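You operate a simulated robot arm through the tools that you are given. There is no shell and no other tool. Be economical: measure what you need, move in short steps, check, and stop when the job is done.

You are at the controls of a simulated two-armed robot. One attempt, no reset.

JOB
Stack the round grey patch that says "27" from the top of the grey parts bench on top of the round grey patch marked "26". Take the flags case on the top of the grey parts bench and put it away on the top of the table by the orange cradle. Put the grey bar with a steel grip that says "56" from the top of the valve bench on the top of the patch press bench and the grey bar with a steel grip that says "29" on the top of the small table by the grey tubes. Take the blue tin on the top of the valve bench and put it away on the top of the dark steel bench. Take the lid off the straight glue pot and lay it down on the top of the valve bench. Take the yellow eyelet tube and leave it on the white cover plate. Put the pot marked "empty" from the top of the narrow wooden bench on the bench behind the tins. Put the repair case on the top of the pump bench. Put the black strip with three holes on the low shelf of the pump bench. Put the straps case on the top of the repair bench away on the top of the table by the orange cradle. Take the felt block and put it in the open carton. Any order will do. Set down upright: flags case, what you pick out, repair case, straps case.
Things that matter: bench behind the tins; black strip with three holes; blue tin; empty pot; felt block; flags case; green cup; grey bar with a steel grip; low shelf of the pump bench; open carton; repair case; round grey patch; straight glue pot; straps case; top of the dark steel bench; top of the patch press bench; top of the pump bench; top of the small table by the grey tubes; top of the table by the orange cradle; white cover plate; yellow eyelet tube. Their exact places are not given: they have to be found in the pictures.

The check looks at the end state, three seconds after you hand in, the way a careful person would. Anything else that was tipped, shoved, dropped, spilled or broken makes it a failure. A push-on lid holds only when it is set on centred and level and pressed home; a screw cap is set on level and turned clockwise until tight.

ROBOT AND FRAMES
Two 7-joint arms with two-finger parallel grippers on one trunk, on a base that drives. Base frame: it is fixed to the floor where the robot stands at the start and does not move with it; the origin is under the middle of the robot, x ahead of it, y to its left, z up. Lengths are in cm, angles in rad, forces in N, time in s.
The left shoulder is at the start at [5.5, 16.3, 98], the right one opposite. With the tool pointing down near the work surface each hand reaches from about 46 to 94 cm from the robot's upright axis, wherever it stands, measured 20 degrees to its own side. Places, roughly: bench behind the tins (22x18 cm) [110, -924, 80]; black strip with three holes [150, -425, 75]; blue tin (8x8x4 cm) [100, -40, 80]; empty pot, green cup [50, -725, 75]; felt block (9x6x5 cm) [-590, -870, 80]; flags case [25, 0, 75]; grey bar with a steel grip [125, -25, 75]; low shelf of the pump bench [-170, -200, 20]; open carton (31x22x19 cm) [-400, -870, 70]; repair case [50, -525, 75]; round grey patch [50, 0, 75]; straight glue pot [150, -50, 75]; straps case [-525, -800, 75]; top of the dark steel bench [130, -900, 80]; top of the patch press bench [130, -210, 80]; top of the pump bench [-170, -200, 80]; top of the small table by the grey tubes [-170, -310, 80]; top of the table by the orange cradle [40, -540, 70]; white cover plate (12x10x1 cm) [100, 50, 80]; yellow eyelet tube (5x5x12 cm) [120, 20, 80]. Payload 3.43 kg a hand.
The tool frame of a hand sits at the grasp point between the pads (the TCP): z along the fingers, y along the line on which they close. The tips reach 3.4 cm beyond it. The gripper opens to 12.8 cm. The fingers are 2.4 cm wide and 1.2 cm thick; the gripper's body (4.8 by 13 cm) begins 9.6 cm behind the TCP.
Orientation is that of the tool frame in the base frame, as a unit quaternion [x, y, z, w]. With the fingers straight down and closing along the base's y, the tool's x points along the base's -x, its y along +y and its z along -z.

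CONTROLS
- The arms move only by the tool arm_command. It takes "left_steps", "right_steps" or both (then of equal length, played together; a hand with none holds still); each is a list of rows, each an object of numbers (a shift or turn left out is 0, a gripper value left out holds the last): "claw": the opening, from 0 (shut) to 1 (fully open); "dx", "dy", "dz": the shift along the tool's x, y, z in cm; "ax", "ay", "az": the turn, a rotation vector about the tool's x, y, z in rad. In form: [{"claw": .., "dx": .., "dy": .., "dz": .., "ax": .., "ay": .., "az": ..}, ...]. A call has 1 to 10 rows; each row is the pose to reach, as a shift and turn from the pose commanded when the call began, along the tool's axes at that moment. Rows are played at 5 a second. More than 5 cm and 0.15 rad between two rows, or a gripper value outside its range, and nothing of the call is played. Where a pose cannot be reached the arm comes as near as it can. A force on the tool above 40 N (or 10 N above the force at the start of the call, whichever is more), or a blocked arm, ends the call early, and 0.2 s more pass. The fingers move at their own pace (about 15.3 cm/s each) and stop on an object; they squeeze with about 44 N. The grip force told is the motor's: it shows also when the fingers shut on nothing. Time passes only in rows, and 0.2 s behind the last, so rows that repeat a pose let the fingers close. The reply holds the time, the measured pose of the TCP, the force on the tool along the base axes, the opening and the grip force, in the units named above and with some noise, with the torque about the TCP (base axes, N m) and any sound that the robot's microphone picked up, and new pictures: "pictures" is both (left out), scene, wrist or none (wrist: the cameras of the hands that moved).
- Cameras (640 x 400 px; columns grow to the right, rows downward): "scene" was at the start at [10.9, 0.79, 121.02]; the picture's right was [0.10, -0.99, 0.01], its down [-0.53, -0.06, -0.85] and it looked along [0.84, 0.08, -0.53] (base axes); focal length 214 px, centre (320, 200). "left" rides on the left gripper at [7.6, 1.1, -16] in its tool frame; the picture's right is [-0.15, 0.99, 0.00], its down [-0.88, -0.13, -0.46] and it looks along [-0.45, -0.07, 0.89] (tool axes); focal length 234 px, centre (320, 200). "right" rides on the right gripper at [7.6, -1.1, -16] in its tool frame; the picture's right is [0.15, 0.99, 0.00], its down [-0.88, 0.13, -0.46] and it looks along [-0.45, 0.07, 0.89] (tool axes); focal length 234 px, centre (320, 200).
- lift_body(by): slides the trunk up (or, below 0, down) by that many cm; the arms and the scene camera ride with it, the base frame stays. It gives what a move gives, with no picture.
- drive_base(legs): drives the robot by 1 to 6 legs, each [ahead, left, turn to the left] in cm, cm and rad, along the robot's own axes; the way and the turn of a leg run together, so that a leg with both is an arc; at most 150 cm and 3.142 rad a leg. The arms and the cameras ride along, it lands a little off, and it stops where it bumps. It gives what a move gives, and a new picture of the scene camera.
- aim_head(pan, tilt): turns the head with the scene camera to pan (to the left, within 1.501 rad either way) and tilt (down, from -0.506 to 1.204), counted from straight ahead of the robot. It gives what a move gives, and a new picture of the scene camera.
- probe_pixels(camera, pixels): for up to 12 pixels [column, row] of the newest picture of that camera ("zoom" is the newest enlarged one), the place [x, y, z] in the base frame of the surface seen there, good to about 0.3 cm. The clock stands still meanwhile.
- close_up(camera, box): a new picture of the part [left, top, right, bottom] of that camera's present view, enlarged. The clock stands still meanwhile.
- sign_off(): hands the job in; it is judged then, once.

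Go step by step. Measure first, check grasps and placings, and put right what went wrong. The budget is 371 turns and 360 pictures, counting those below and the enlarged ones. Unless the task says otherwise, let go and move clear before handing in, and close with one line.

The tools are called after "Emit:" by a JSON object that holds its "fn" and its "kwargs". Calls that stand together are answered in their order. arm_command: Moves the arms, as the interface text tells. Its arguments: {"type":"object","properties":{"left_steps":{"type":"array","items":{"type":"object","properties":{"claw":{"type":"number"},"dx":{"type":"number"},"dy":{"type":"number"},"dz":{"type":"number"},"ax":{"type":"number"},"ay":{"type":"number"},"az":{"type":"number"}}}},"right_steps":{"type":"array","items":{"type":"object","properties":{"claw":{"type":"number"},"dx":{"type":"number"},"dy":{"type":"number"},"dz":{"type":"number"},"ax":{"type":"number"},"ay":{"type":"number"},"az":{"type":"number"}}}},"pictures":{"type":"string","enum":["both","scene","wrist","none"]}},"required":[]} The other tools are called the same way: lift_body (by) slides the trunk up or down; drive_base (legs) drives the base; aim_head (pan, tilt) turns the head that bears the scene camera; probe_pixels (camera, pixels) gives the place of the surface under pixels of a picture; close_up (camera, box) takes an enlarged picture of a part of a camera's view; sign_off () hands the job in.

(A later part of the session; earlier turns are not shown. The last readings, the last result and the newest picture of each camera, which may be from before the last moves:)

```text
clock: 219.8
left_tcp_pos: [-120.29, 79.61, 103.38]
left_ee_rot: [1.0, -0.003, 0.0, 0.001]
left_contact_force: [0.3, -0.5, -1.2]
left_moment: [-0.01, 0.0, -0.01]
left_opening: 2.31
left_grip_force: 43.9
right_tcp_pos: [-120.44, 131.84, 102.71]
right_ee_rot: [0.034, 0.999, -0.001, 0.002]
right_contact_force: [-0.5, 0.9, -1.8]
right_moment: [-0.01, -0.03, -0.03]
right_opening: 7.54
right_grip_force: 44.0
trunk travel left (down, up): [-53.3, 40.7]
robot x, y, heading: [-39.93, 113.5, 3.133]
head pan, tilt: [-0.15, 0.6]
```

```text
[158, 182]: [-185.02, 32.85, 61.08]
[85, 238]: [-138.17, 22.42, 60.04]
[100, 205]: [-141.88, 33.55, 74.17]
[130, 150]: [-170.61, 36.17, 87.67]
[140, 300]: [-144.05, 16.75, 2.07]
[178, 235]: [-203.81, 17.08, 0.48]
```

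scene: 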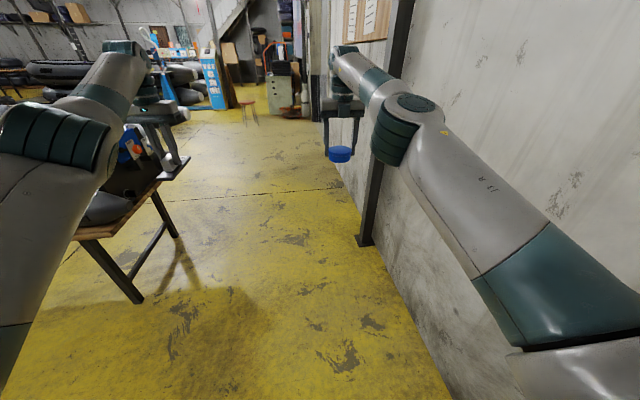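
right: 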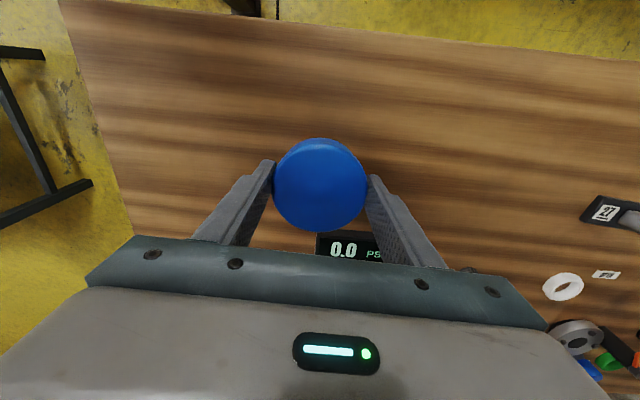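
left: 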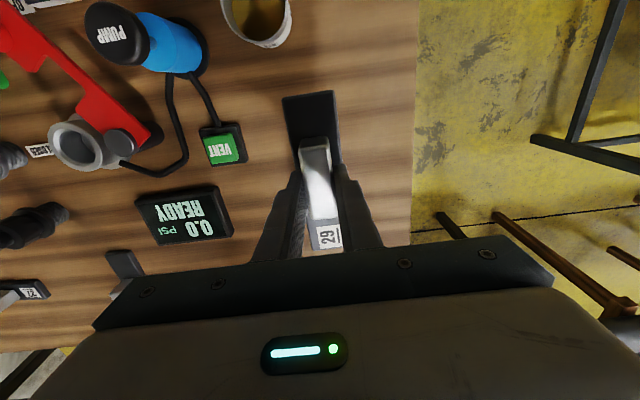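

The table's corner (−138,35) is clear of the sweep. I turn left to face −y and drive down the aisle.

Emit:
{"fn": "drive_base", "kwargs": {"legs": [[0, 0, 1.579], [150, 0, 0], [130, -8, 0]]}}

Emit:
{"fn": "aim_head", "kwargs": {"pan": -0.7, "tilt": 0.4}}

```text
clock: 237.2
left_tcp_pos: [-10.58, -246.68, 103.33]
left_ee_rot: [0.705, 0.709, 0.001, 0.0]
left_contact_force: [-0.8, -0.2, -1.2]
left_moment: [0.0, -0.05, 0.02]
left_opening: 2.32
left_grip_force: 43.8
right_tcp_pos: [-62.94, -247.44, 102.65]
right_ee_rot: [-0.687, 0.727, 0.001, 0.002]
right_contact_force: [-0.6, 0.3, -1.9]
right_moment: [0.0, -0.02, -0.01]
right_opening: 7.53
right_grip_force: 43.9
trunk travel left (down, up): [-53.3, 40.7]
robot x, y, heading: [-45.34, -166.7, -1.565]
head pan, tilt: [-0.15, 0.6]
```

scene: 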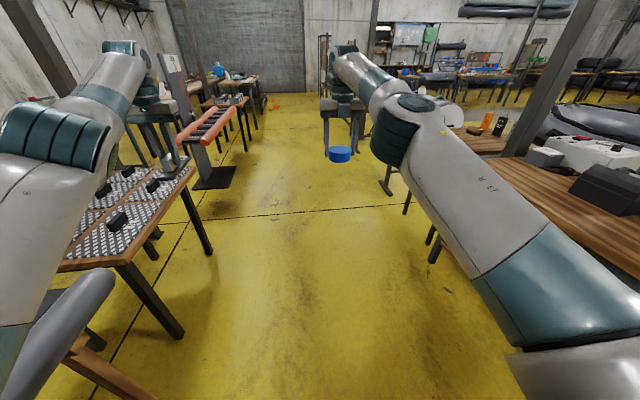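

```text
clock: 238.1
left_tcp_pos: [-10.59, -246.57, 103.27]
left_ee_rot: [0.705, 0.709, 0.001, -0.001]
left_contact_force: [-0.1, 0.7, -1.2]
left_moment: [0.03, 0.0, 0.02]
left_opening: 2.31
left_grip_force: 44.2
right_tcp_pos: [-62.92, -247.53, 102.72]
right_ee_rot: [-0.687, 0.727, 0.002, 0.003]
right_contact_force: [0.6, -0.2, -1.0]
right_moment: [-0.02, -0.01, 0.01]
right_opening: 7.53
right_grip_force: 44.1
trunk travel left (down, up): [-53.3, 40.7]
robot x, y, heading: [-45.21, -166.7, -1.569]
head pan, tilt: [-0.7, 0.4]
```

scene: 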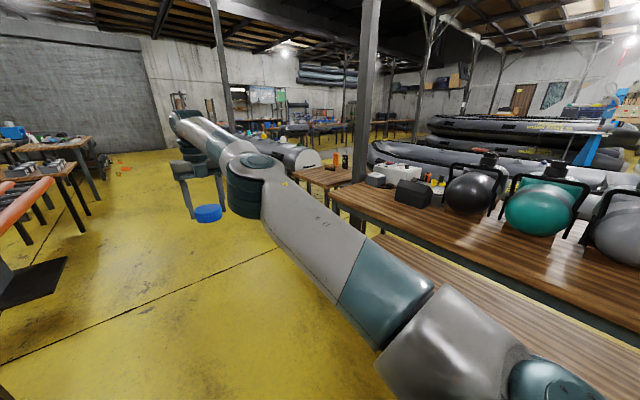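

The small table with two bottles at (330,175) sits just beyond the pump bench. I probe both.

Emit:
{"fn": "close_up", "kwargs": {"camera": "scene", "box": [250, 120, 460, 250]}}

Emit:
{"fn": "probe_pixels", "kwargs": {"camera": "scene", "pixels": [[332, 187], [295, 170], [345, 170], [320, 178], [355, 175], [345, 195], [365, 180], [410, 215], [375, 205], [300, 165], [480, 280], [450, 205]]}}

```text
3.05 times, centred on (355, 185) of scene
```

zoom: 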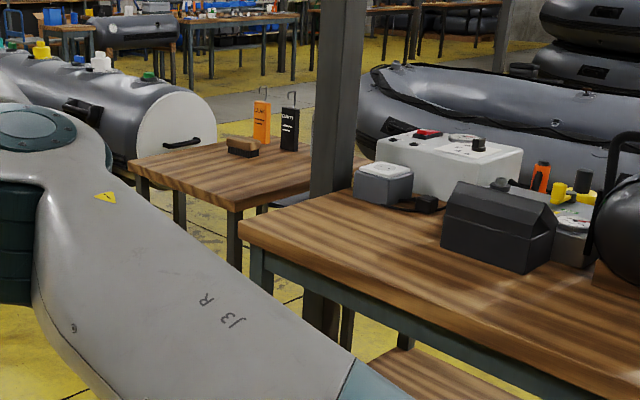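

```text
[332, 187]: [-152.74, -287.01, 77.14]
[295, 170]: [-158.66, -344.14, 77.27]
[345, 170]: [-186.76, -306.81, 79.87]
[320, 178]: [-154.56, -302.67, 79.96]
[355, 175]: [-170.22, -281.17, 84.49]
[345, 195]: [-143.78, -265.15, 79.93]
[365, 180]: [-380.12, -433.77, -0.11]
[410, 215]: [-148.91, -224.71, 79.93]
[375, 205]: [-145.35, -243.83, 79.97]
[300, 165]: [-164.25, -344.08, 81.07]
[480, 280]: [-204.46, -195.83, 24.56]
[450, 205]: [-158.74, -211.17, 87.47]
```

The table's near edge is x≈−151, y −285..−345. I drive to face it with the pillar between my hands, stopping short to look.

Emit:
{"fn": "drive_base", "kwargs": {"legs": [[103, 0, 0], [0, 0, -1.571], [14, 0, 0]]}}

Emit:
{"fn": "aim_head", "kwargs": {"pan": 0.2, "tilt": 0.55}}

```text
clock: 248.2
left_tcp_pos: [-135.25, -304.71, 103.27]
left_ee_rot: [1.0, 0.01, 0.001, 0.001]
left_contact_force: [-0.5, 0.1, -1.1]
left_moment: [0.0, -0.02, -0.02]
left_opening: 2.34
left_grip_force: 43.9
right_tcp_pos: [-136.87, -252.46, 102.8]
right_ee_rot: [0.022, 1.0, -0.001, 0.002]
right_contact_force: [0.0, -0.3, -1.6]
right_moment: [0.0, 0.01, -0.02]
right_opening: 7.54
right_grip_force: 44.0
trunk travel left (down, up): [-53.3, 40.7]
robot x, y, heading: [-55.92, -268.87, -3.121]
head pan, tilt: [-0.7, 0.4]
```

scene: 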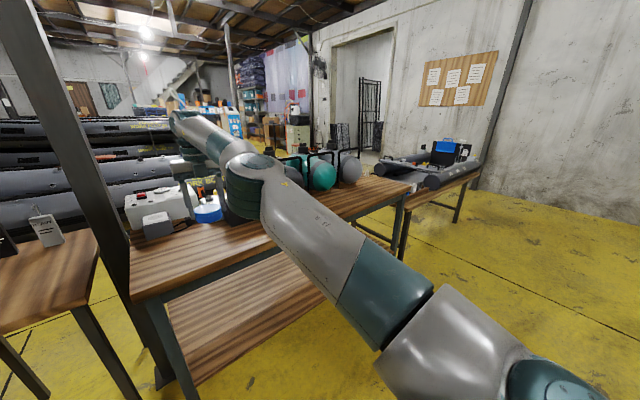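

```text
clock: 249.4
left_tcp_pos: [-135.36, -304.6, 103.36]
left_ee_rot: [1.0, 0.01, 0.001, 0.001]
left_contact_force: [0.0, 0.4, -1.4]
left_moment: [0.02, 0.03, 0.0]
left_opening: 2.3
left_grip_force: 43.9
right_tcp_pos: [-136.99, -252.36, 102.68]
right_ee_rot: [0.022, 1.0, -0.001, 0.002]
right_contact_force: [1.0, -1.0, -1.6]
right_moment: [0.0, -0.03, -0.02]
right_opening: 7.52
right_grip_force: 44.3
trunk travel left (down, up): [-53.3, 40.7]
robot x, y, heading: [-55.98, -269.12, -3.124]
head pan, tilt: [0.201, 0.55]
```

scene: 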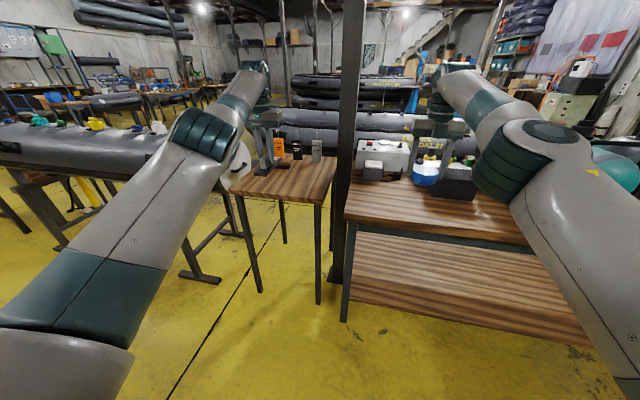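

Emit:
{"fn": "close_up", "kwargs": {"camera": "scene", "box": [210, 110, 380, 220]}}

Emit:
{"fn": "probe_pixels", "kwargs": {"camera": "scene", "pixels": [[318, 203], [232, 189], [298, 157], [278, 158], [317, 160], [330, 165], [285, 180], [310, 185], [337, 200], [345, 210]]}}

```text
3.64 times, centred on (295, 165) of scene
```

zoom: 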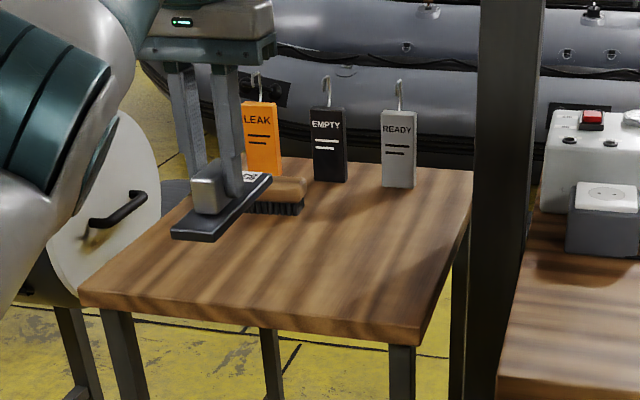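

```text
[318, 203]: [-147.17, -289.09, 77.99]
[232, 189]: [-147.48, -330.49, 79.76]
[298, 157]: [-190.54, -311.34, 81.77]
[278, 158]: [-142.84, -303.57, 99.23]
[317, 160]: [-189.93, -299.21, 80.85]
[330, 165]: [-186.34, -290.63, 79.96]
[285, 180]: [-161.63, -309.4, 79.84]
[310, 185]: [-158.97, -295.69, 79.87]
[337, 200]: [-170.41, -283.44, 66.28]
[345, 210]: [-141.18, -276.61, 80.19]
```

A free spot on the small table is at (−160,−302). I draw the right hand with the tin back, then drive 24 cm ahead.

Emit:
{"fn": "arm_command", "kwargs": {"right_steps": [{"dx": -4}, {"dx": -8}, {"dx": -12}, {"dx": -16}, {"dx": -20}, {"dx": -24}], "pictures": "none"}}

Emit:
{"fn": "drive_base", "kwargs": {"legs": [[24, 0, -0.01]]}}

```text
clock: 250.8
left_tcp_pos: [-135.31, -304.62, 103.48]
left_ee_rot: [1.0, 0.011, 0.0, 0.001]
left_contact_force: [-0.5, -0.2, -1.1]
left_moment: [0.0, 0.0, -0.03]
left_opening: 2.3
left_grip_force: 44.2
right_tcp_pos: [-112.7, -253.22, 102.68]
right_ee_rot: [0.022, 1.0, -0.001, 0.002]
right_contact_force: [0.4, 0.4, -1.2]
right_moment: [-0.06, -0.01, -0.02]
right_opening: 7.54
right_grip_force: 43.7
trunk travel left (down, up): [-53.3, 40.7]
robot x, y, heading: [-56.29, -268.67, -3.12]
head pan, tilt: [0.201, 0.55]
```

```text
clock: 252.6
left_tcp_pos: [-159.58, -304.15, 103.33]
left_ee_rot: [1.0, 0.006, 0.002, 0.001]
left_contact_force: [-0.3, 0.8, -1.6]
left_moment: [0.0, -0.01, 0.01]
left_opening: 2.31
left_grip_force: 43.8
right_tcp_pos: [-136.75, -253.3, 102.71]
right_ee_rot: [0.026, 1.0, -0.002, 0.003]
right_contact_force: [-0.5, -0.1, -1.7]
right_moment: [0.05, 0.01, -0.04]
right_opening: 7.5
right_grip_force: 44.1
trunk travel left (down, up): [-53.3, 40.7]
robot x, y, heading: [-80.01, -269.34, -3.131]
head pan, tilt: [0.201, 0.55]
```

scene: 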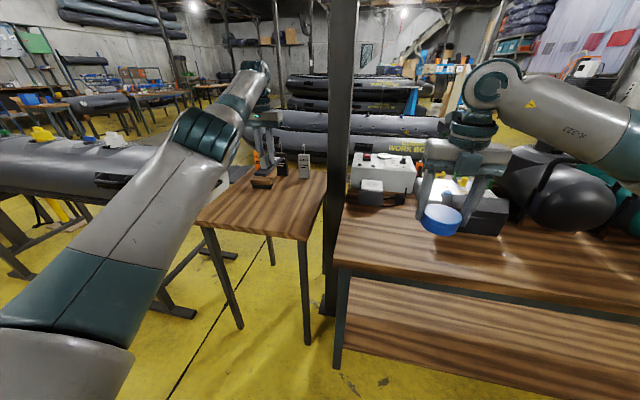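

Emit:
{"fn": "arm_command", "kwargs": {"left_steps": [{"dy": -1.5}, {"dy": -1.5, "dz": 5}, {"dy": -1.5, "dz": 10}, {"dy": -1.5, "dz": 14}, {"dy": -1.5, "dz": 16.5}, {"dy": -1.5, "dz": 17}, {"dy": -1.5, "dz": 17}], "pictures": "wrist"}}

Emit:
{"fn": "close_up", "kwargs": {"camera": "scene", "box": [190, 110, 350, 240]}}

```text
clock: 254.2
left_tcp_pos: [-159.59, -302.79, 86.57]
left_ee_rot: [1.0, 0.005, 0.001, 0.002]
left_contact_force: [-0.1, 0.7, -1.7]
left_moment: [0.0, 0.0, -0.01]
left_opening: 2.31
left_grip_force: 44.1
right_tcp_pos: [-136.66, -253.17, 102.75]
right_ee_rot: [0.027, 1.0, -0.001, 0.002]
right_contact_force: [0.5, 0.1, -1.9]
right_moment: [-0.01, -0.03, -0.01]
right_opening: 7.5
right_grip_force: 44.3
trunk travel left (down, up): [-53.3, 40.7]
robot x, y, heading: [-79.69, -269.03, -3.137]
head pan, tilt: [0.201, 0.55]
```

left: 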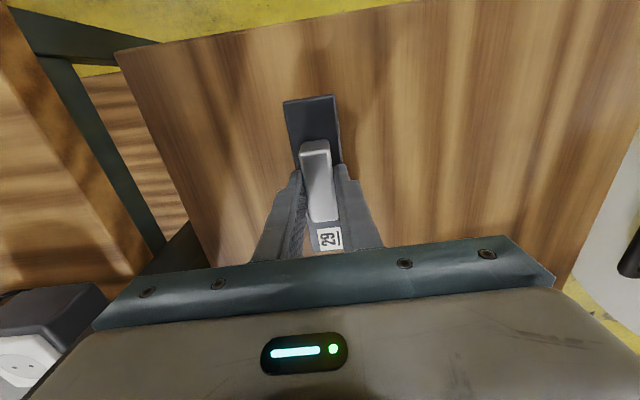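

```text
3.08 times, centred on (270, 175) of scene
```

zoom: 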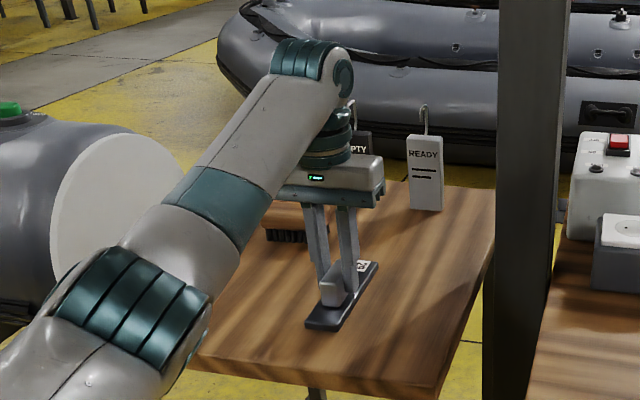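

Clear all round. I lower the last bit, release and rise.

Emit:
{"fn": "arm_command", "kwargs": {"left_steps": [{"dz": 0.6}, {"dz": 1}, {"dz": 1.3}, {"dz": 1.3, "claw": 0.25}, {"dz": 1.3, "claw": 0.35}, {"dz": 1.3, "claw": 0.35}, {"dz": -3}, {"dz": -8}, {"dz": -13}, {"dz": -18}], "pictures": "none"}}

Emit:
{"fn": "close_up", "kwargs": {"camera": "scene", "box": [190, 110, 350, 240]}}

```text
clock: 256.4
left_tcp_pos: [-159.14, -302.53, 104.39]
left_ee_rot: [1.0, 0.005, 0.0, 0.001]
left_contact_force: [0.7, 0.1, 0.0]
left_moment: [-0.02, 0.0, 0.0]
left_opening: 4.46
left_grip_force: 0.0
right_tcp_pos: [-136.42, -253.06, 102.77]
right_ee_rot: [0.026, 1.0, -0.003, 0.001]
right_contact_force: [-0.3, -0.5, -1.3]
right_moment: [-0.03, 0.03, 0.01]
right_opening: 7.49
right_grip_force: 43.4
trunk travel left (down, up): [-53.3, 40.7]
robot x, y, heading: [-79.88, -269.4, -3.132]
head pan, tilt: [0.201, 0.55]
```

```text
3.08 times, centred on (270, 175) of scene
```

zoom: 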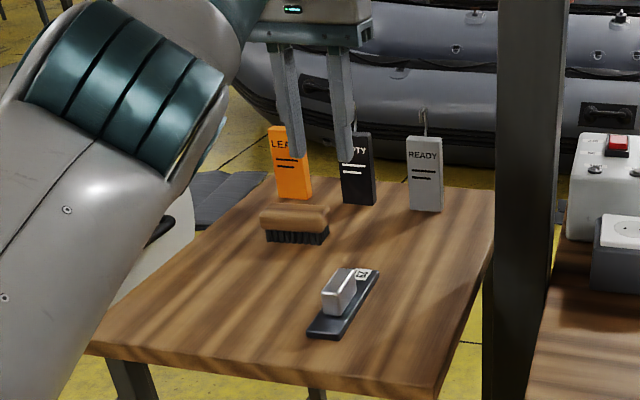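

Bar 29 is placed. I return to the parts bench for the flags case: back off, go up the aisle, turn to face +x.

Emit:
{"fn": "drive_base", "kwargs": {"legs": [[-28, 0, 0], [0, -150, 0], [0, 0, 3.13], [0, 98, 0]]}}

Emit:
{"fn": "aim_head", "kwargs": {"pan": 0.2, "tilt": 0.75}}

```text
clock: 277.4
left_tcp_pos: [10.07, 15.94, 104.31]
left_ee_rot: [-0.048, 0.999, 0.001, -0.001]
left_contact_force: [-0.6, 0.5, 0.4]
left_moment: [-0.01, 0.0, 0.0]
left_opening: 4.5
left_grip_force: 0.0
right_tcp_pos: [-8.47, -35.43, 102.66]
right_ee_rot: [1.0, 0.017, -0.001, -0.001]
right_contact_force: [-0.4, 0.9, -0.4]
right_moment: [-0.01, -0.02, -0.01]
right_opening: 7.51
right_grip_force: 44.3
trunk travel left (down, up): [-53.3, 40.7]
robot x, y, heading: [-66.36, -24.18, 0.097]
head pan, tilt: [0.201, 0.55]
```

scene: 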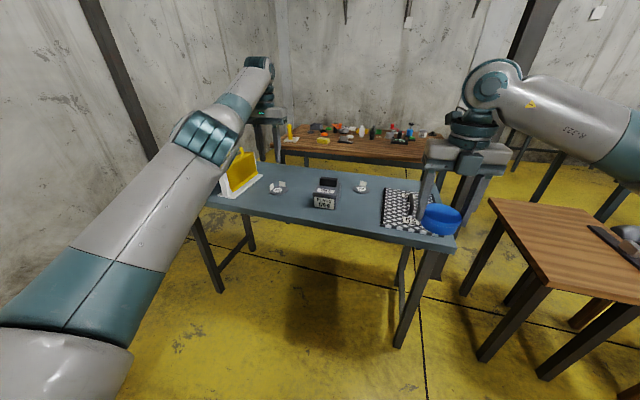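

```text
clock: 278.1
left_tcp_pos: [10.01, 15.85, 104.28]
left_ee_rot: [-0.048, 0.999, 0.001, -0.001]
left_contact_force: [0.8, -0.2, 0.4]
left_moment: [-0.01, -0.02, 0.01]
left_opening: 4.46
left_grip_force: 0.0
right_tcp_pos: [-8.37, -35.47, 102.69]
right_ee_rot: [1.0, 0.016, -0.002, 0.0]
right_contact_force: [0.6, 0.7, -1.1]
right_moment: [0.03, 0.02, 0.0]
right_opening: 7.5
right_grip_force: 43.7
trunk travel left (down, up): [-53.3, 40.7]
robot x, y, heading: [-65.87, -24.21, 0.098]
head pan, tilt: [0.201, 0.75]
```

scene: 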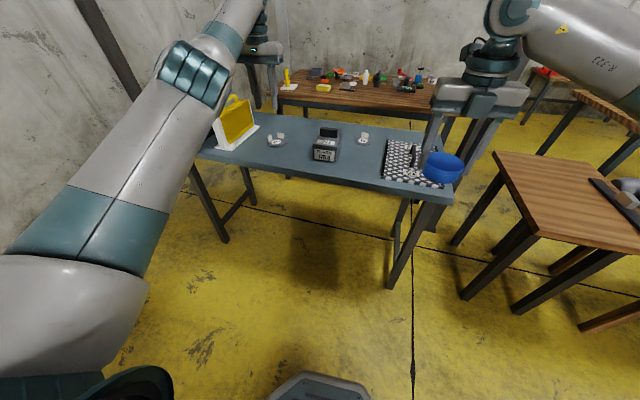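

Emit:
{"fn": "drive_base", "kwargs": {"legs": [[18, 0, -0.09]]}}

Emit:
{"fn": "close_up", "kwargs": {"camera": "scene", "box": [270, 110, 400, 200]}}

```text
clock: 279.6
left_tcp_pos: [31.02, 9.44, 104.3]
left_ee_rot: [-0.002, 1.0, 0.001, -0.001]
left_contact_force: [1.2, 0.0, 0.2]
left_moment: [0.0, 0.03, 0.02]
left_opening: 4.49
left_grip_force: 0.1
right_tcp_pos: [7.95, -39.98, 102.77]
right_ee_rot: [1.0, -0.031, -0.003, -0.001]
right_contact_force: [-0.5, -0.7, -1.0]
right_moment: [0.0, 0.01, 0.0]
right_opening: 7.5
right_grip_force: 44.0
trunk travel left (down, up): [-53.3, 40.7]
robot x, y, heading: [-48.47, -23.72, 0.0]
head pan, tilt: [0.201, 0.75]
```

scene: 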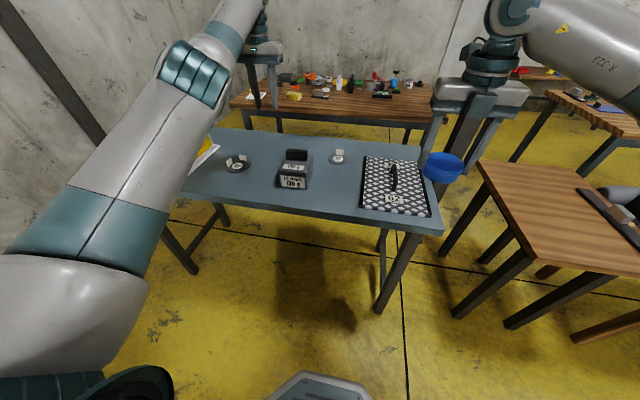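

```text
4.44 times, centred on (335, 155) of scene
```

zoom: 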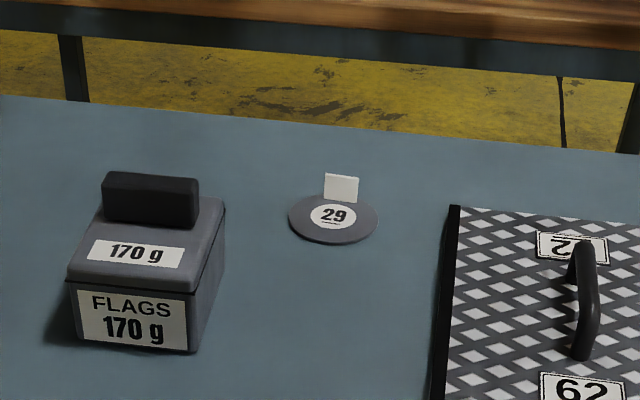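

Emit:
{"fn": "probe_pixels", "kwargs": {"camera": "zoom", "pixels": [[150, 180], [105, 195], [195, 205], [150, 210], [72, 280], [190, 290], [222, 210], [130, 250], [130, 345], [70, 340], [112, 172], [198, 180]]}}

```text
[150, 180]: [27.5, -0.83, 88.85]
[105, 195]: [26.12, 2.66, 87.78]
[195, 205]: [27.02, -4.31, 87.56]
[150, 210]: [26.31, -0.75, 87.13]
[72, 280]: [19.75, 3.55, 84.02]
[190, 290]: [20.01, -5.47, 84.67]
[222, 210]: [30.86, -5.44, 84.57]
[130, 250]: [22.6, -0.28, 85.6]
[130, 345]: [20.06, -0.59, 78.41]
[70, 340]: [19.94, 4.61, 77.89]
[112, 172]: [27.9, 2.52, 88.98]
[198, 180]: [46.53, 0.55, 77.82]
```

The case's box is about 9 cm wide in y (−5.5..3.6), so I can grip it across. I open the left hand fully and hover over it.

Emit:
{"fn": "arm_command", "kwargs": {"left_steps": [{"dx": 1.5, "dy": -2.6, "claw": 1}, {"dx": 3, "dy": -5.2}, {"dx": 4.5, "dy": -7.8}, {"dx": 5.5, "dy": -10.4}, {"dx": 5.5, "dy": -10.4, "dz": 4}, {"dx": 5.5, "dy": -10.4, "dz": 7}, {"dx": 5.5, "dy": -10.4, "dz": 7}], "pictures": "wrist"}}

```text
clock: 281.2
left_tcp_pos: [25.57, -0.97, 97.46]
left_ee_rot: [-0.001, 1.0, 0.0, 0.0]
left_contact_force: [0.0, 0.4, 0.0]
left_moment: [0.03, 0.01, 0.02]
left_opening: 12.78
left_grip_force: 0.1
right_tcp_pos: [7.92, -40.01, 102.77]
right_ee_rot: [1.0, -0.03, -0.002, -0.002]
right_contact_force: [-0.3, -0.7, -1.4]
right_moment: [-0.01, 0.02, 0.0]
right_opening: 7.52
right_grip_force: 43.8
trunk travel left (down, up): [-53.3, 40.7]
robot x, y, heading: [-48.91, -23.36, 0.002]
head pan, tilt: [0.201, 0.75]
```

left: 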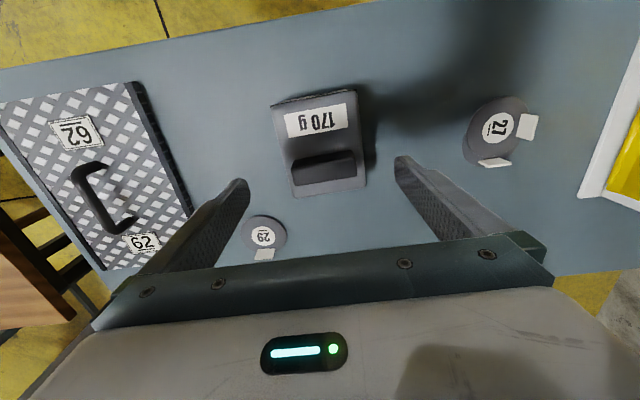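

Centred. I descend and close on the case's sides, then lift.

Emit:
{"fn": "arm_command", "kwargs": {"left_steps": [{"dz": 4}, {"dz": 8}, {"dz": 11.5}, {"dz": 13.7}, {"dz": 13.7, "claw": 0.6}, {"dz": 13.7, "claw": 0.4}, {"dz": 13.7, "claw": 0.4}, {"dz": 11, "claw": 0.4}, {"dz": 6, "claw": 0.4}, {"dz": 1, "claw": 0.4}], "pictures": "both"}}

```text
clock: 283.4
left_tcp_pos: [25.16, -1.52, 96.13]
left_ee_rot: [-0.002, 1.0, 0.001, 0.0]
left_contact_force: [-0.2, -0.4, -0.7]
left_moment: [0.02, 0.01, -0.02]
left_opening: 9.97
left_grip_force: 43.7
right_tcp_pos: [7.88, -39.9, 102.74]
right_ee_rot: [1.0, -0.03, -0.002, -0.001]
right_contact_force: [0.2, -0.4, -1.5]
right_moment: [-0.01, -0.02, 0.0]
right_opening: 7.51
right_grip_force: 43.6
trunk travel left (down, up): [-53.3, 40.7]
robot x, y, heading: [-48.71, -23.82, -0.0]
head pan, tilt: [0.201, 0.75]
```

scene: 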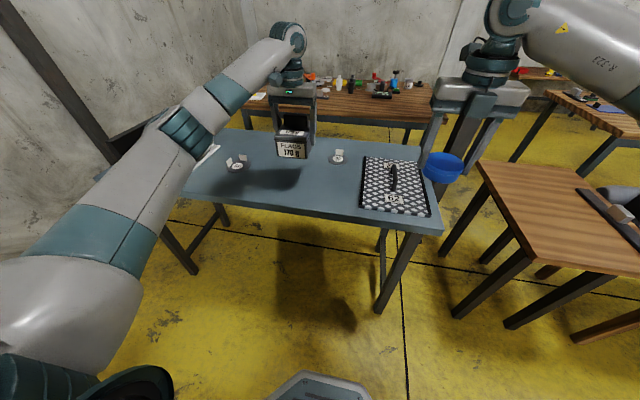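
left: 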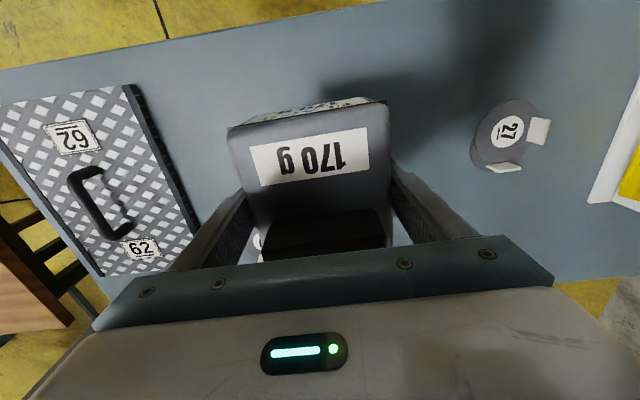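

Flags case held. I raise it a bit, back off, turn to −y and drive down the aisle toward y≈−450.

Emit:
{"fn": "arm_command", "kwargs": {"left_steps": [{"dz": -4}, {"dz": -7}], "pictures": "none"}}

Emit:
{"fn": "drive_base", "kwargs": {"legs": [[-12, 0, 0], [0, 0, -1.571], [150, 0, 0], [150, 0, 0], [120, 0, 0]]}}

Emit:
{"fn": "aim_head", "kwargs": {"pan": 0.6, "tilt": 0.45}}

```text
clock: 284.0
left_tcp_pos: [25.47, -1.11, 103.3]
left_ee_rot: [-0.001, 1.0, 0.001, -0.001]
left_contact_force: [0.7, -0.3, -1.3]
left_moment: [0.01, 0.0, -0.02]
left_opening: 9.97
left_grip_force: 43.9
right_tcp_pos: [7.9, -39.96, 102.7]
right_ee_rot: [1.0, -0.031, -0.002, 0.0]
right_contact_force: [0.0, -0.8, -1.3]
right_moment: [0.01, 0.0, -0.03]
right_opening: 7.5
right_grip_force: 43.7
trunk travel left (down, up): [-53.3, 40.7]
robot x, y, heading: [-48.83, -23.36, 0.001]
head pan, tilt: [0.201, 0.75]
```

```text
clock: 308.6
left_tcp_pos: [-43.54, -512.76, 103.18]
left_ee_rot: [0.701, 0.713, 0.001, 0.0]
left_contact_force: [-1.0, 0.3, -1.8]
left_moment: [0.03, 0.02, 0.01]
left_opening: 9.99
left_grip_force: 43.9
right_tcp_pos: [-82.56, -495.74, 102.7]
right_ee_rot: [-0.691, 0.723, 0.001, 0.003]
right_contact_force: [-0.2, 1.3, -1.1]
right_moment: [0.02, -0.03, -0.04]
right_opening: 7.53
right_grip_force: 44.3
trunk travel left (down, up): [-53.3, 40.7]
robot x, y, heading: [-67.01, -438.92, -1.555]
head pan, tilt: [0.201, 0.75]
```

scene: 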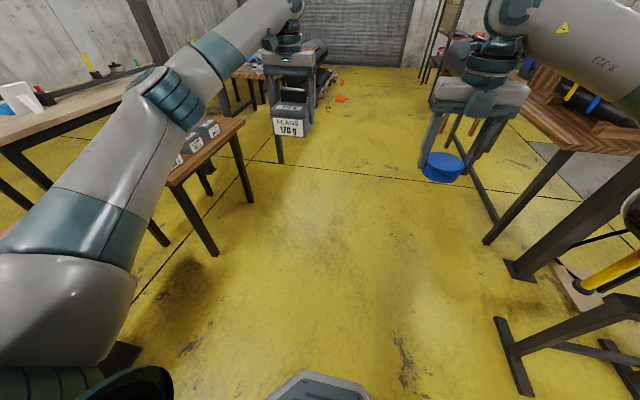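

```text
clock: 309.5
left_tcp_pos: [-43.63, -512.7, 103.2]
left_ee_rot: [0.701, 0.713, 0.002, 0.0]
left_contact_force: [-0.6, 0.3, -1.5]
left_moment: [0.04, 0.01, 0.01]
left_opening: 9.95
left_grip_force: 44.2
right_tcp_pos: [-82.54, -495.57, 102.58]
right_ee_rot: [-0.691, 0.723, 0.002, 0.002]
right_contact_force: [-0.4, -0.3, -1.7]
right_moment: [-0.02, -0.01, 0.0]
right_opening: 7.51
right_grip_force: 43.9
trunk travel left (down, up): [-53.3, 40.7]
robot x, y, heading: [-66.62, -438.59, -1.552]
head pan, tilt: [0.6, 0.45]
```

scene: 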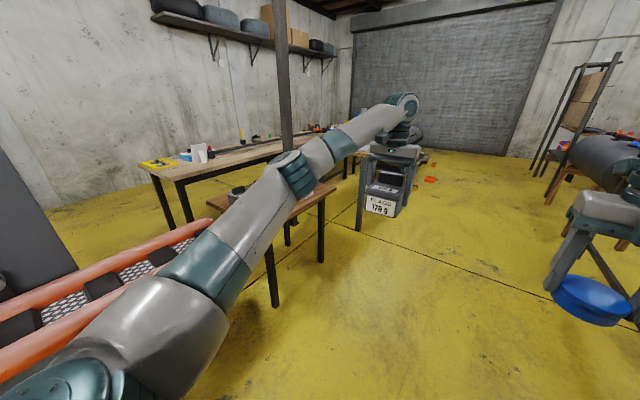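

The table by the cradle is just ahead-left. I drive on 85 cm and turn to face it.

Emit:
{"fn": "drive_base", "kwargs": {"legs": [[85, 0, 0], [0, 0, 1.56]]}}

Emit:
{"fn": "aim_head", "kwargs": {"pan": 0.0, "tilt": 0.7}}

```text
clock: 317.7
left_tcp_pos: [8.82, -496.47, 103.15]
left_ee_rot: [-0.019, 1.0, 0.001, -0.001]
left_contact_force: [0.5, -0.1, -1.6]
left_moment: [0.0, 0.02, 0.01]
left_opening: 9.95
left_grip_force: 44.0
right_tcp_pos: [-7.28, -535.78, 102.72]
right_ee_rot: [1.0, -0.013, -0.001, -0.002]
right_contact_force: [-0.2, -0.1, -1.1]
right_moment: [-0.01, 0.04, -0.01]
right_opening: 7.51
right_grip_force: 44.1
trunk travel left (down, up): [-53.3, 40.7]
robot x, y, heading: [-64.38, -521.33, 0.037]
head pan, tilt: [0.6, 0.45]
```

scene: 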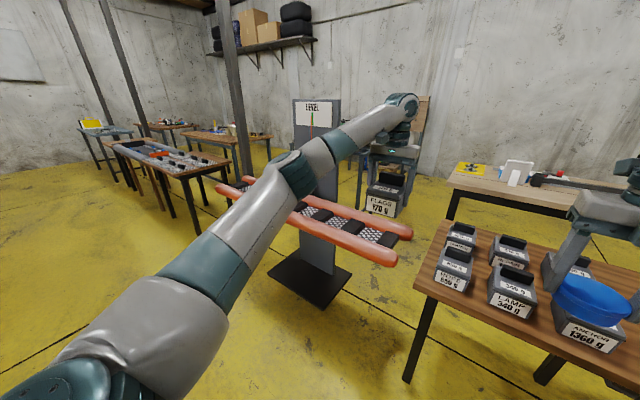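

```text
clock: 318.7
left_tcp_pos: [8.79, -496.44, 103.08]
left_ee_rot: [-0.021, 1.0, 0.0, -0.001]
left_contact_force: [0.6, -0.2, -2.2]
left_moment: [0.02, 0.01, -0.02]
left_opening: 9.94
left_grip_force: 44.0
right_tcp_pos: [-7.33, -535.84, 102.69]
right_ee_rot: [1.0, -0.012, -0.003, -0.001]
right_contact_force: [-0.7, -0.3, -0.6]
right_moment: [-0.01, 0.04, 0.01]
right_opening: 7.51
right_grip_force: 43.6
trunk travel left (down, up): [-53.3, 40.7]
robot x, y, heading: [-64.04, -521.3, 0.037]
head pan, tilt: [0.0, 0.7]
```

scene: 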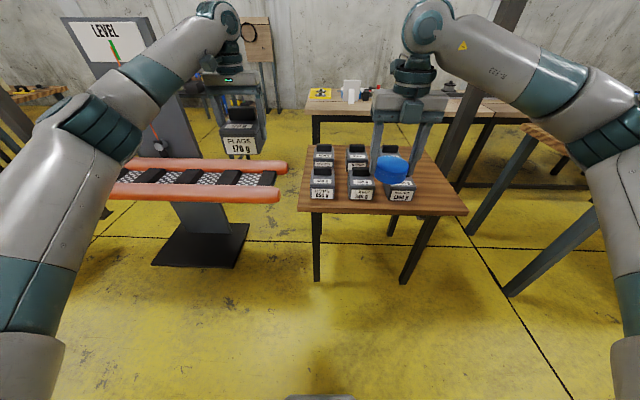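

The cradle and its table with several weighted cases are ahead. I zoom in to read the cases and find free room.

Emit:
{"fn": "close_up", "kwargs": {"camera": "scene", "box": [280, 120, 480, 230]}}

Emit:
{"fn": "probe_pixels", "kwargs": {"camera": "scene", "pixels": [[300, 208], [466, 212], [315, 150], [425, 150], [440, 190], [320, 180], [323, 190], [360, 172], [400, 182], [323, 148], [440, 160]]}}

```text
3.20 times, centred on (380, 175) of scene
```

zoom: 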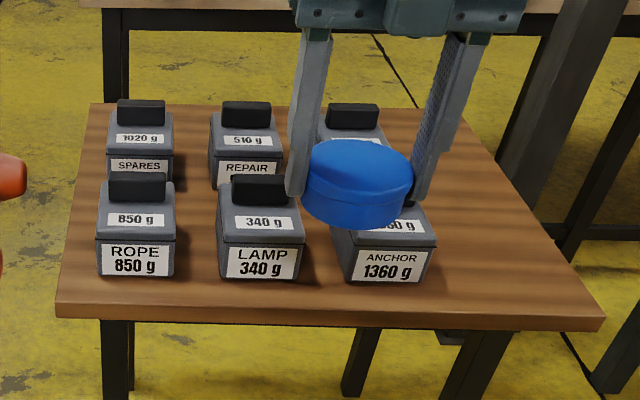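

```text
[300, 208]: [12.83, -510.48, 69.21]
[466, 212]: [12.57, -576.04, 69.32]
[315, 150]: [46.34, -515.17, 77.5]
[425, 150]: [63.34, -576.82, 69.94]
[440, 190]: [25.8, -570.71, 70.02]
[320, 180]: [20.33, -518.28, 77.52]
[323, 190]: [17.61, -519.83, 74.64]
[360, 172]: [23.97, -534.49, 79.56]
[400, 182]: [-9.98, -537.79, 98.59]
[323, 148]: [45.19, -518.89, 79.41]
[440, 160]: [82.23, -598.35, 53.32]
```

The table is free on its right side (y −556..−576). I shift 55 cm right and look at the room there.

Emit:
{"fn": "drive_base", "kwargs": {"legs": [[0, -55, -0.035]]}}

Emit:
{"fn": "close_up", "kwargs": {"camera": "scene", "box": [200, 110, 400, 240]}}

```text
clock: 321.9
left_tcp_pos: [10.67, -554.81, 103.07]
left_ee_rot: [0.001, 1.0, 0.001, -0.001]
left_contact_force: [-0.2, 0.7, -2.0]
left_moment: [0.02, 0.02, 0.0]
left_opening: 9.94
left_grip_force: 43.7
right_tcp_pos: [-7.03, -593.42, 102.64]
right_ee_rot: [0.999, -0.032, -0.002, -0.001]
right_contact_force: [0.3, -0.6, -0.9]
right_moment: [0.02, 0.01, -0.06]
right_opening: 7.53
right_grip_force: 44.2
trunk travel left (down, up): [-53.3, 40.7]
robot x, y, heading: [-63.62, -576.58, -0.006]
head pan, tilt: [0.0, 0.7]
```

scene: 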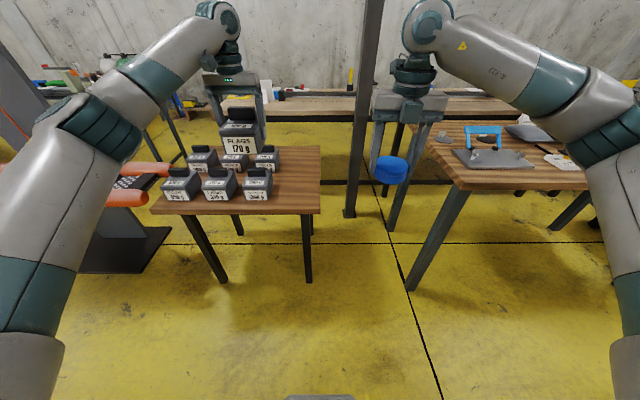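

```text
3.08 times, centred on (300, 175) of scene
```

zoom: 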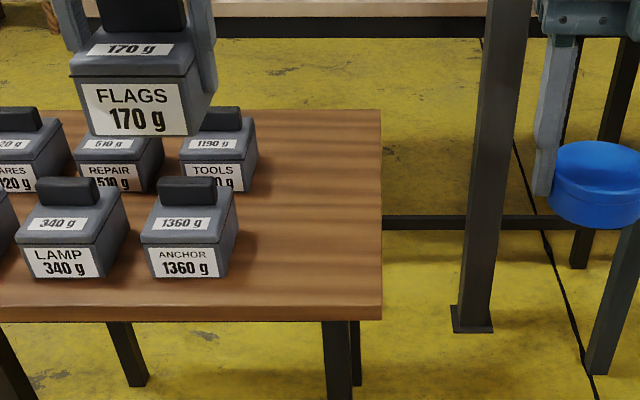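

Emit:
{"fn": "probe_pixels", "kwargs": {"camera": "zoom", "pixels": [[238, 215], [235, 250], [257, 155], [380, 300], [380, 120], [300, 200], [260, 130], [230, 265], [135, 125], [75, 80], [480, 200], [100, 150]]}}

```text
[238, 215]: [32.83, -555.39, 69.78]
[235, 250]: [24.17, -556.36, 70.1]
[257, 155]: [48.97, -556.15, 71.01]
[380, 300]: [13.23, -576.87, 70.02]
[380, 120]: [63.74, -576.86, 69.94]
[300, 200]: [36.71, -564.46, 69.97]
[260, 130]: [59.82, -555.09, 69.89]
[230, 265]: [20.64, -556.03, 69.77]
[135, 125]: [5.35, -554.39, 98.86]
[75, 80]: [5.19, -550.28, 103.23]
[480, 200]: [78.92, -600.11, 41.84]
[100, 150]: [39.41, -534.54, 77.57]
```

The free strip is y −556..−577. I drive 40 cm ahead and lower the trunk 10 cm for the lower table.

Emit:
{"fn": "drive_base", "kwargs": {"legs": [[40, 0, 0]]}}

Emit:
{"fn": "lift_body", "kwargs": {"by": -8}}

```text
clock: 324.4
left_tcp_pos: [50.61, -554.99, 103.16]
left_ee_rot: [0.001, 1.0, 0.001, -0.001]
left_contact_force: [0.7, -0.4, -2.1]
left_moment: [0.03, 0.04, -0.05]
left_opening: 9.95
left_grip_force: 44.6
right_tcp_pos: [32.98, -593.58, 102.71]
right_ee_rot: [0.999, -0.032, -0.004, -0.001]
right_contact_force: [0.2, -0.5, -1.2]
right_moment: [0.01, 0.02, 0.01]
right_opening: 7.53
right_grip_force: 44.4
trunk travel left (down, up): [-53.3, 40.7]
robot x, y, heading: [-23.8, -576.69, -0.003]
head pan, tilt: [0.0, 0.7]
```

scene: 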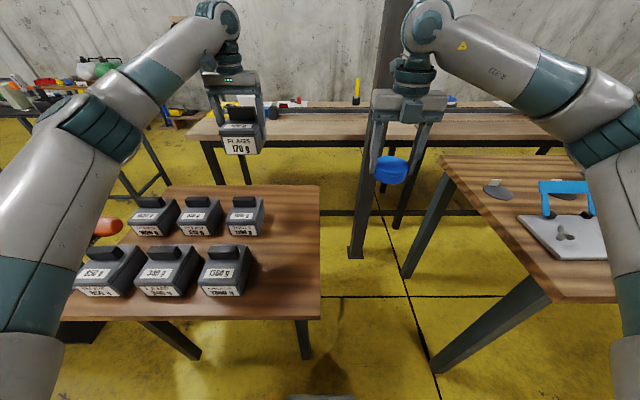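

```text
clock: 325.6
left_tcp_pos: [50.5, -554.84, 95.16]
left_ee_rot: [0.001, 1.0, 0.001, 0.0]
left_contact_force: [-0.3, 0.4, -2.1]
left_moment: [0.0, -0.04, 0.01]
left_opening: 9.94
left_grip_force: 44.3
right_tcp_pos: [32.74, -593.57, 94.78]
right_ee_rot: [0.999, -0.032, -0.002, -0.001]
right_contact_force: [-0.4, -0.6, -0.8]
right_moment: [-0.01, 0.03, 0.01]
right_opening: 7.52
right_grip_force: 43.8
trunk travel left (down, up): [-45.3, 48.7]
robot x, y, heading: [-23.75, -576.6, -0.004]
head pan, tilt: [0.0, 0.7]
```

Emit:
{"fn": "arm_command", "kwargs": {"left_steps": [{"dy": -4}, {"dy": -8}, {"dy": -12}, {"dy": -12, "dz": 5}, {"dy": -12, "dz": 10}, {"dy": -12, "dz": 14}, {"dy": -12, "dz": 17}, {"dy": -12, "dz": 17}], "pictures": "scene"}}

Emit:
{"fn": "close_up", "kwargs": {"camera": "scene", "box": [180, 150, 380, 290]}}

```text
clock: 327.4
left_tcp_pos: [50.62, -566.75, 77.77]
left_ee_rot: [0.0, 1.0, 0.001, 0.0]
left_contact_force: [0.0, -0.5, -1.5]
left_moment: [0.02, -0.03, 0.0]
left_opening: 9.96
left_grip_force: 43.7
right_tcp_pos: [32.66, -593.57, 94.74]
right_ee_rot: [0.999, -0.032, -0.002, -0.001]
right_contact_force: [0.2, 0.3, -1.5]
right_moment: [0.04, 0.01, 0.0]
right_opening: 7.52
right_grip_force: 43.9
trunk travel left (down, up): [-45.3, 48.7]
robot x, y, heading: [-23.43, -576.87, -0.005]
head pan, tilt: [0.0, 0.7]
```

scene: 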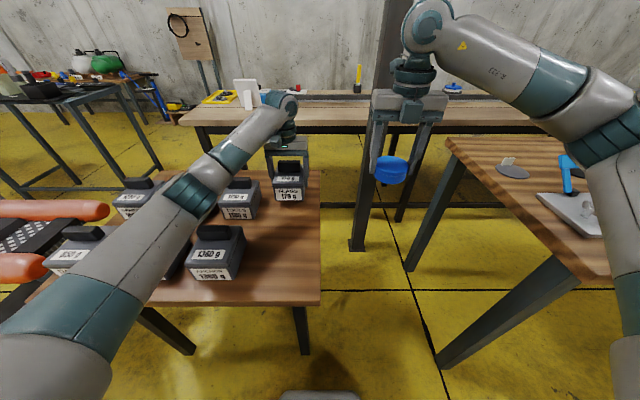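

```text
2.86 times, centred on (280, 220) of scene
```

zoom: 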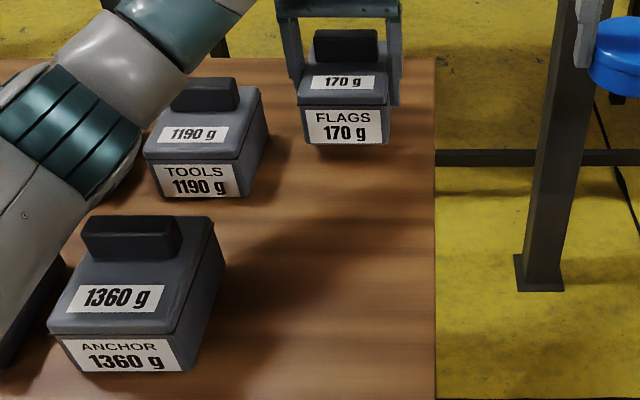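

The left elbow passes over the other cases; I check its height before going lower.

Emit:
{"fn": "probe_pixels", "kwargs": {"camera": "scene", "pixels": [[190, 195], [200, 215], [230, 160], [160, 230], [180, 265], [290, 200], [290, 170]]}}

```text
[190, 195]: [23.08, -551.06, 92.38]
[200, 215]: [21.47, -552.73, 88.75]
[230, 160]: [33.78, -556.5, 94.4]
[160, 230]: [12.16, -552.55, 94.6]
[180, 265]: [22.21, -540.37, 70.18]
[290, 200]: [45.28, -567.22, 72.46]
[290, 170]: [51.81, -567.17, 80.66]
```

Still a few cm clear. I lower 1.7 cm, release and rise.

Emit:
{"fn": "arm_command", "kwargs": {"left_steps": [{"dz": 0.8}, {"dz": 1.4}, {"dz": 1.8}, {"dz": 1.8, "claw": 0.85}, {"dz": 1.8, "claw": 0.93}, {"dz": 1.8, "claw": 0.93}, {"dz": -3, "claw": 0.93}, {"dz": -8, "claw": 0.93}, {"dz": -13, "claw": 0.93}, {"dz": -18, "claw": 0.93}], "pictures": "scene"}}

Emit:
{"fn": "close_up", "kwargs": {"camera": "scene", "box": [60, 140, 360, 310]}}

```text
clock: 329.6
left_tcp_pos: [50.73, -567.28, 96.51]
left_ee_rot: [0.001, 1.0, 0.002, 0.0]
left_contact_force: [-0.3, 0.2, 0.1]
left_moment: [0.02, -0.04, 0.0]
left_opening: 11.89
left_grip_force: 0.0
right_tcp_pos: [32.81, -593.7, 94.67]
right_ee_rot: [0.999, -0.032, -0.002, 0.0]
right_contact_force: [-0.2, -0.4, -1.2]
right_moment: [0.02, -0.03, 0.01]
right_opening: 7.5
right_grip_force: 44.0
trunk travel left (down, up): [-45.3, 48.7]
robot x, y, heading: [-23.44, -576.98, -0.008]
head pan, tilt: [0.0, 0.7]
```

scene: 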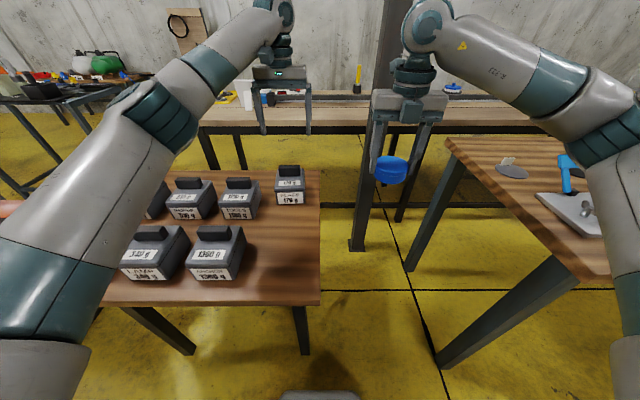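

```text
2.13 times, centred on (210, 225) of scene
```

zoom: 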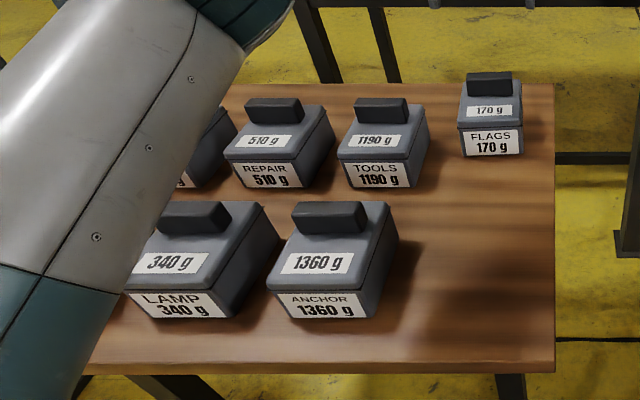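

Flags case stands. Next the "empty" pot near (50,−725): back off and move along the aisle.

Emit:
{"fn": "drive_base", "kwargs": {"legs": [[-45, 0, 0], [0, -135, 0]]}}

Emit:
{"fn": "close_up", "kwargs": {"camera": "scene", "box": [180, 90, 420, 240]}}

```text
clock: 338.6
left_tcp_pos: [-0.31, -706.32, 96.51]
left_ee_rot: [0.038, 0.999, 0.001, -0.001]
left_contact_force: [-0.6, 0.8, 0.1]
left_moment: [0.0, -0.04, -0.03]
left_opening: 11.87
left_grip_force: 0.1
right_tcp_pos: [-20.18, -731.27, 94.73]
right_ee_rot: [0.998, -0.069, -0.002, -0.001]
right_contact_force: [0.9, 0.0, -2.1]
right_moment: [0.04, 0.0, 0.01]
right_opening: 7.52
right_grip_force: 43.8
trunk travel left (down, up): [-45.3, 48.7]
robot x, y, heading: [-75.57, -710.43, -0.076]
head pan, tilt: [0.0, 0.7]
```

scene: 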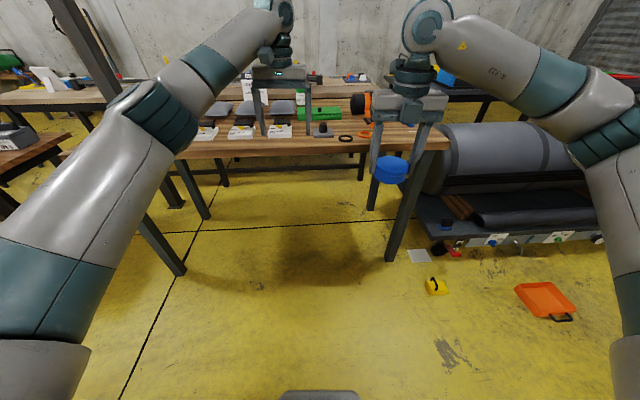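

```text
2.67 times, centred on (300, 165) of scene
```

zoom: 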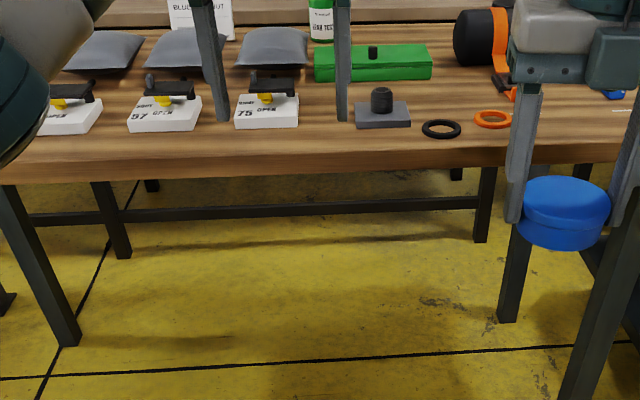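

No pot is evident on this bench yet. I look around with a higher view.

Emit:
{"fn": "aim_head", "kwargs": {"pan": -0.3, "tilt": 0.35}}

Emit:
{"fn": "aim_head", "kwargs": {"pan": 0.45, "tilt": 0.35}}

```text
clock: 339.4
left_tcp_pos: [-0.29, -706.2, 96.49]
left_ee_rot: [0.037, 0.999, 0.001, 0.0]
left_contact_force: [0.0, -0.1, 0.6]
left_moment: [-0.03, -0.04, -0.02]
left_opening: 11.9
left_grip_force: 0.0
right_tcp_pos: [-20.14, -731.37, 94.67]
right_ee_rot: [0.998, -0.068, -0.002, -0.001]
right_contact_force: [0.7, -0.3, -1.5]
right_moment: [0.0, -0.02, -0.03]
right_opening: 7.53
right_grip_force: 44.0
trunk travel left (down, up): [-45.3, 48.7]
robot x, y, heading: [-75.75, -710.25, -0.075]
head pan, tilt: [-0.3, 0.351]
```

scene: 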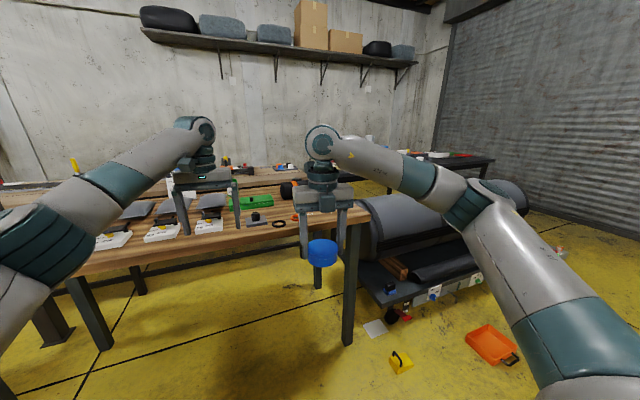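

```text
clock: 340.5
left_tcp_pos: [-0.26, -706.23, 96.37]
left_ee_rot: [0.037, 0.999, 0.001, -0.001]
left_contact_force: [-0.4, -0.7, 0.7]
left_moment: [0.02, -0.04, -0.01]
left_opening: 11.91
left_grip_force: 0.0
right_tcp_pos: [-20.34, -731.33, 94.73]
right_ee_rot: [0.998, -0.07, -0.002, 0.0]
right_contact_force: [0.1, 0.3, -0.9]
right_moment: [0.0, 0.02, -0.03]
right_opening: 7.5
right_grip_force: 43.9
trunk travel left (down, up): [-45.3, 48.7]
robot x, y, heading: [-75.15, -710.32, -0.076]
head pan, tilt: [0.45, 0.351]
```

scene: 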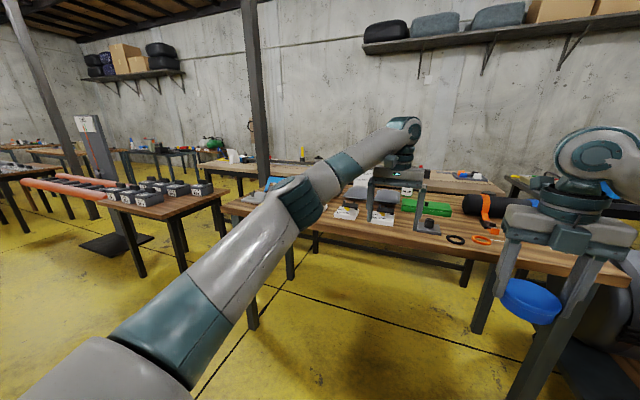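

Emit:
{"fn": "close_up", "kwargs": {"camera": "scene", "box": [320, 145, 540, 265]}}

Emit:
{"fn": "probe_pixels", "kwargs": {"camera": "scene", "pixels": [[430, 205], [430, 225], [480, 205], [455, 240], [490, 262], [400, 190], [460, 172], [530, 195], [350, 212]]}}

```text
2.91 times, centred on (430, 205) of scene
```

zoom: 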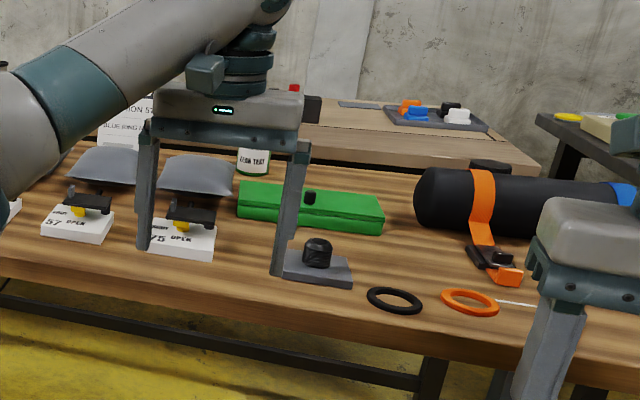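

```text
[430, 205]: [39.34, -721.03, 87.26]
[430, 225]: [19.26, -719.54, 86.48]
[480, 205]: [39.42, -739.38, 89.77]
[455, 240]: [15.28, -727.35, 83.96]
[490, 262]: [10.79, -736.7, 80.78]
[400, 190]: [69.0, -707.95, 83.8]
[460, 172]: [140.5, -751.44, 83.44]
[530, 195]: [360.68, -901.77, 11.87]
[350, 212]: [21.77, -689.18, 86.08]
```

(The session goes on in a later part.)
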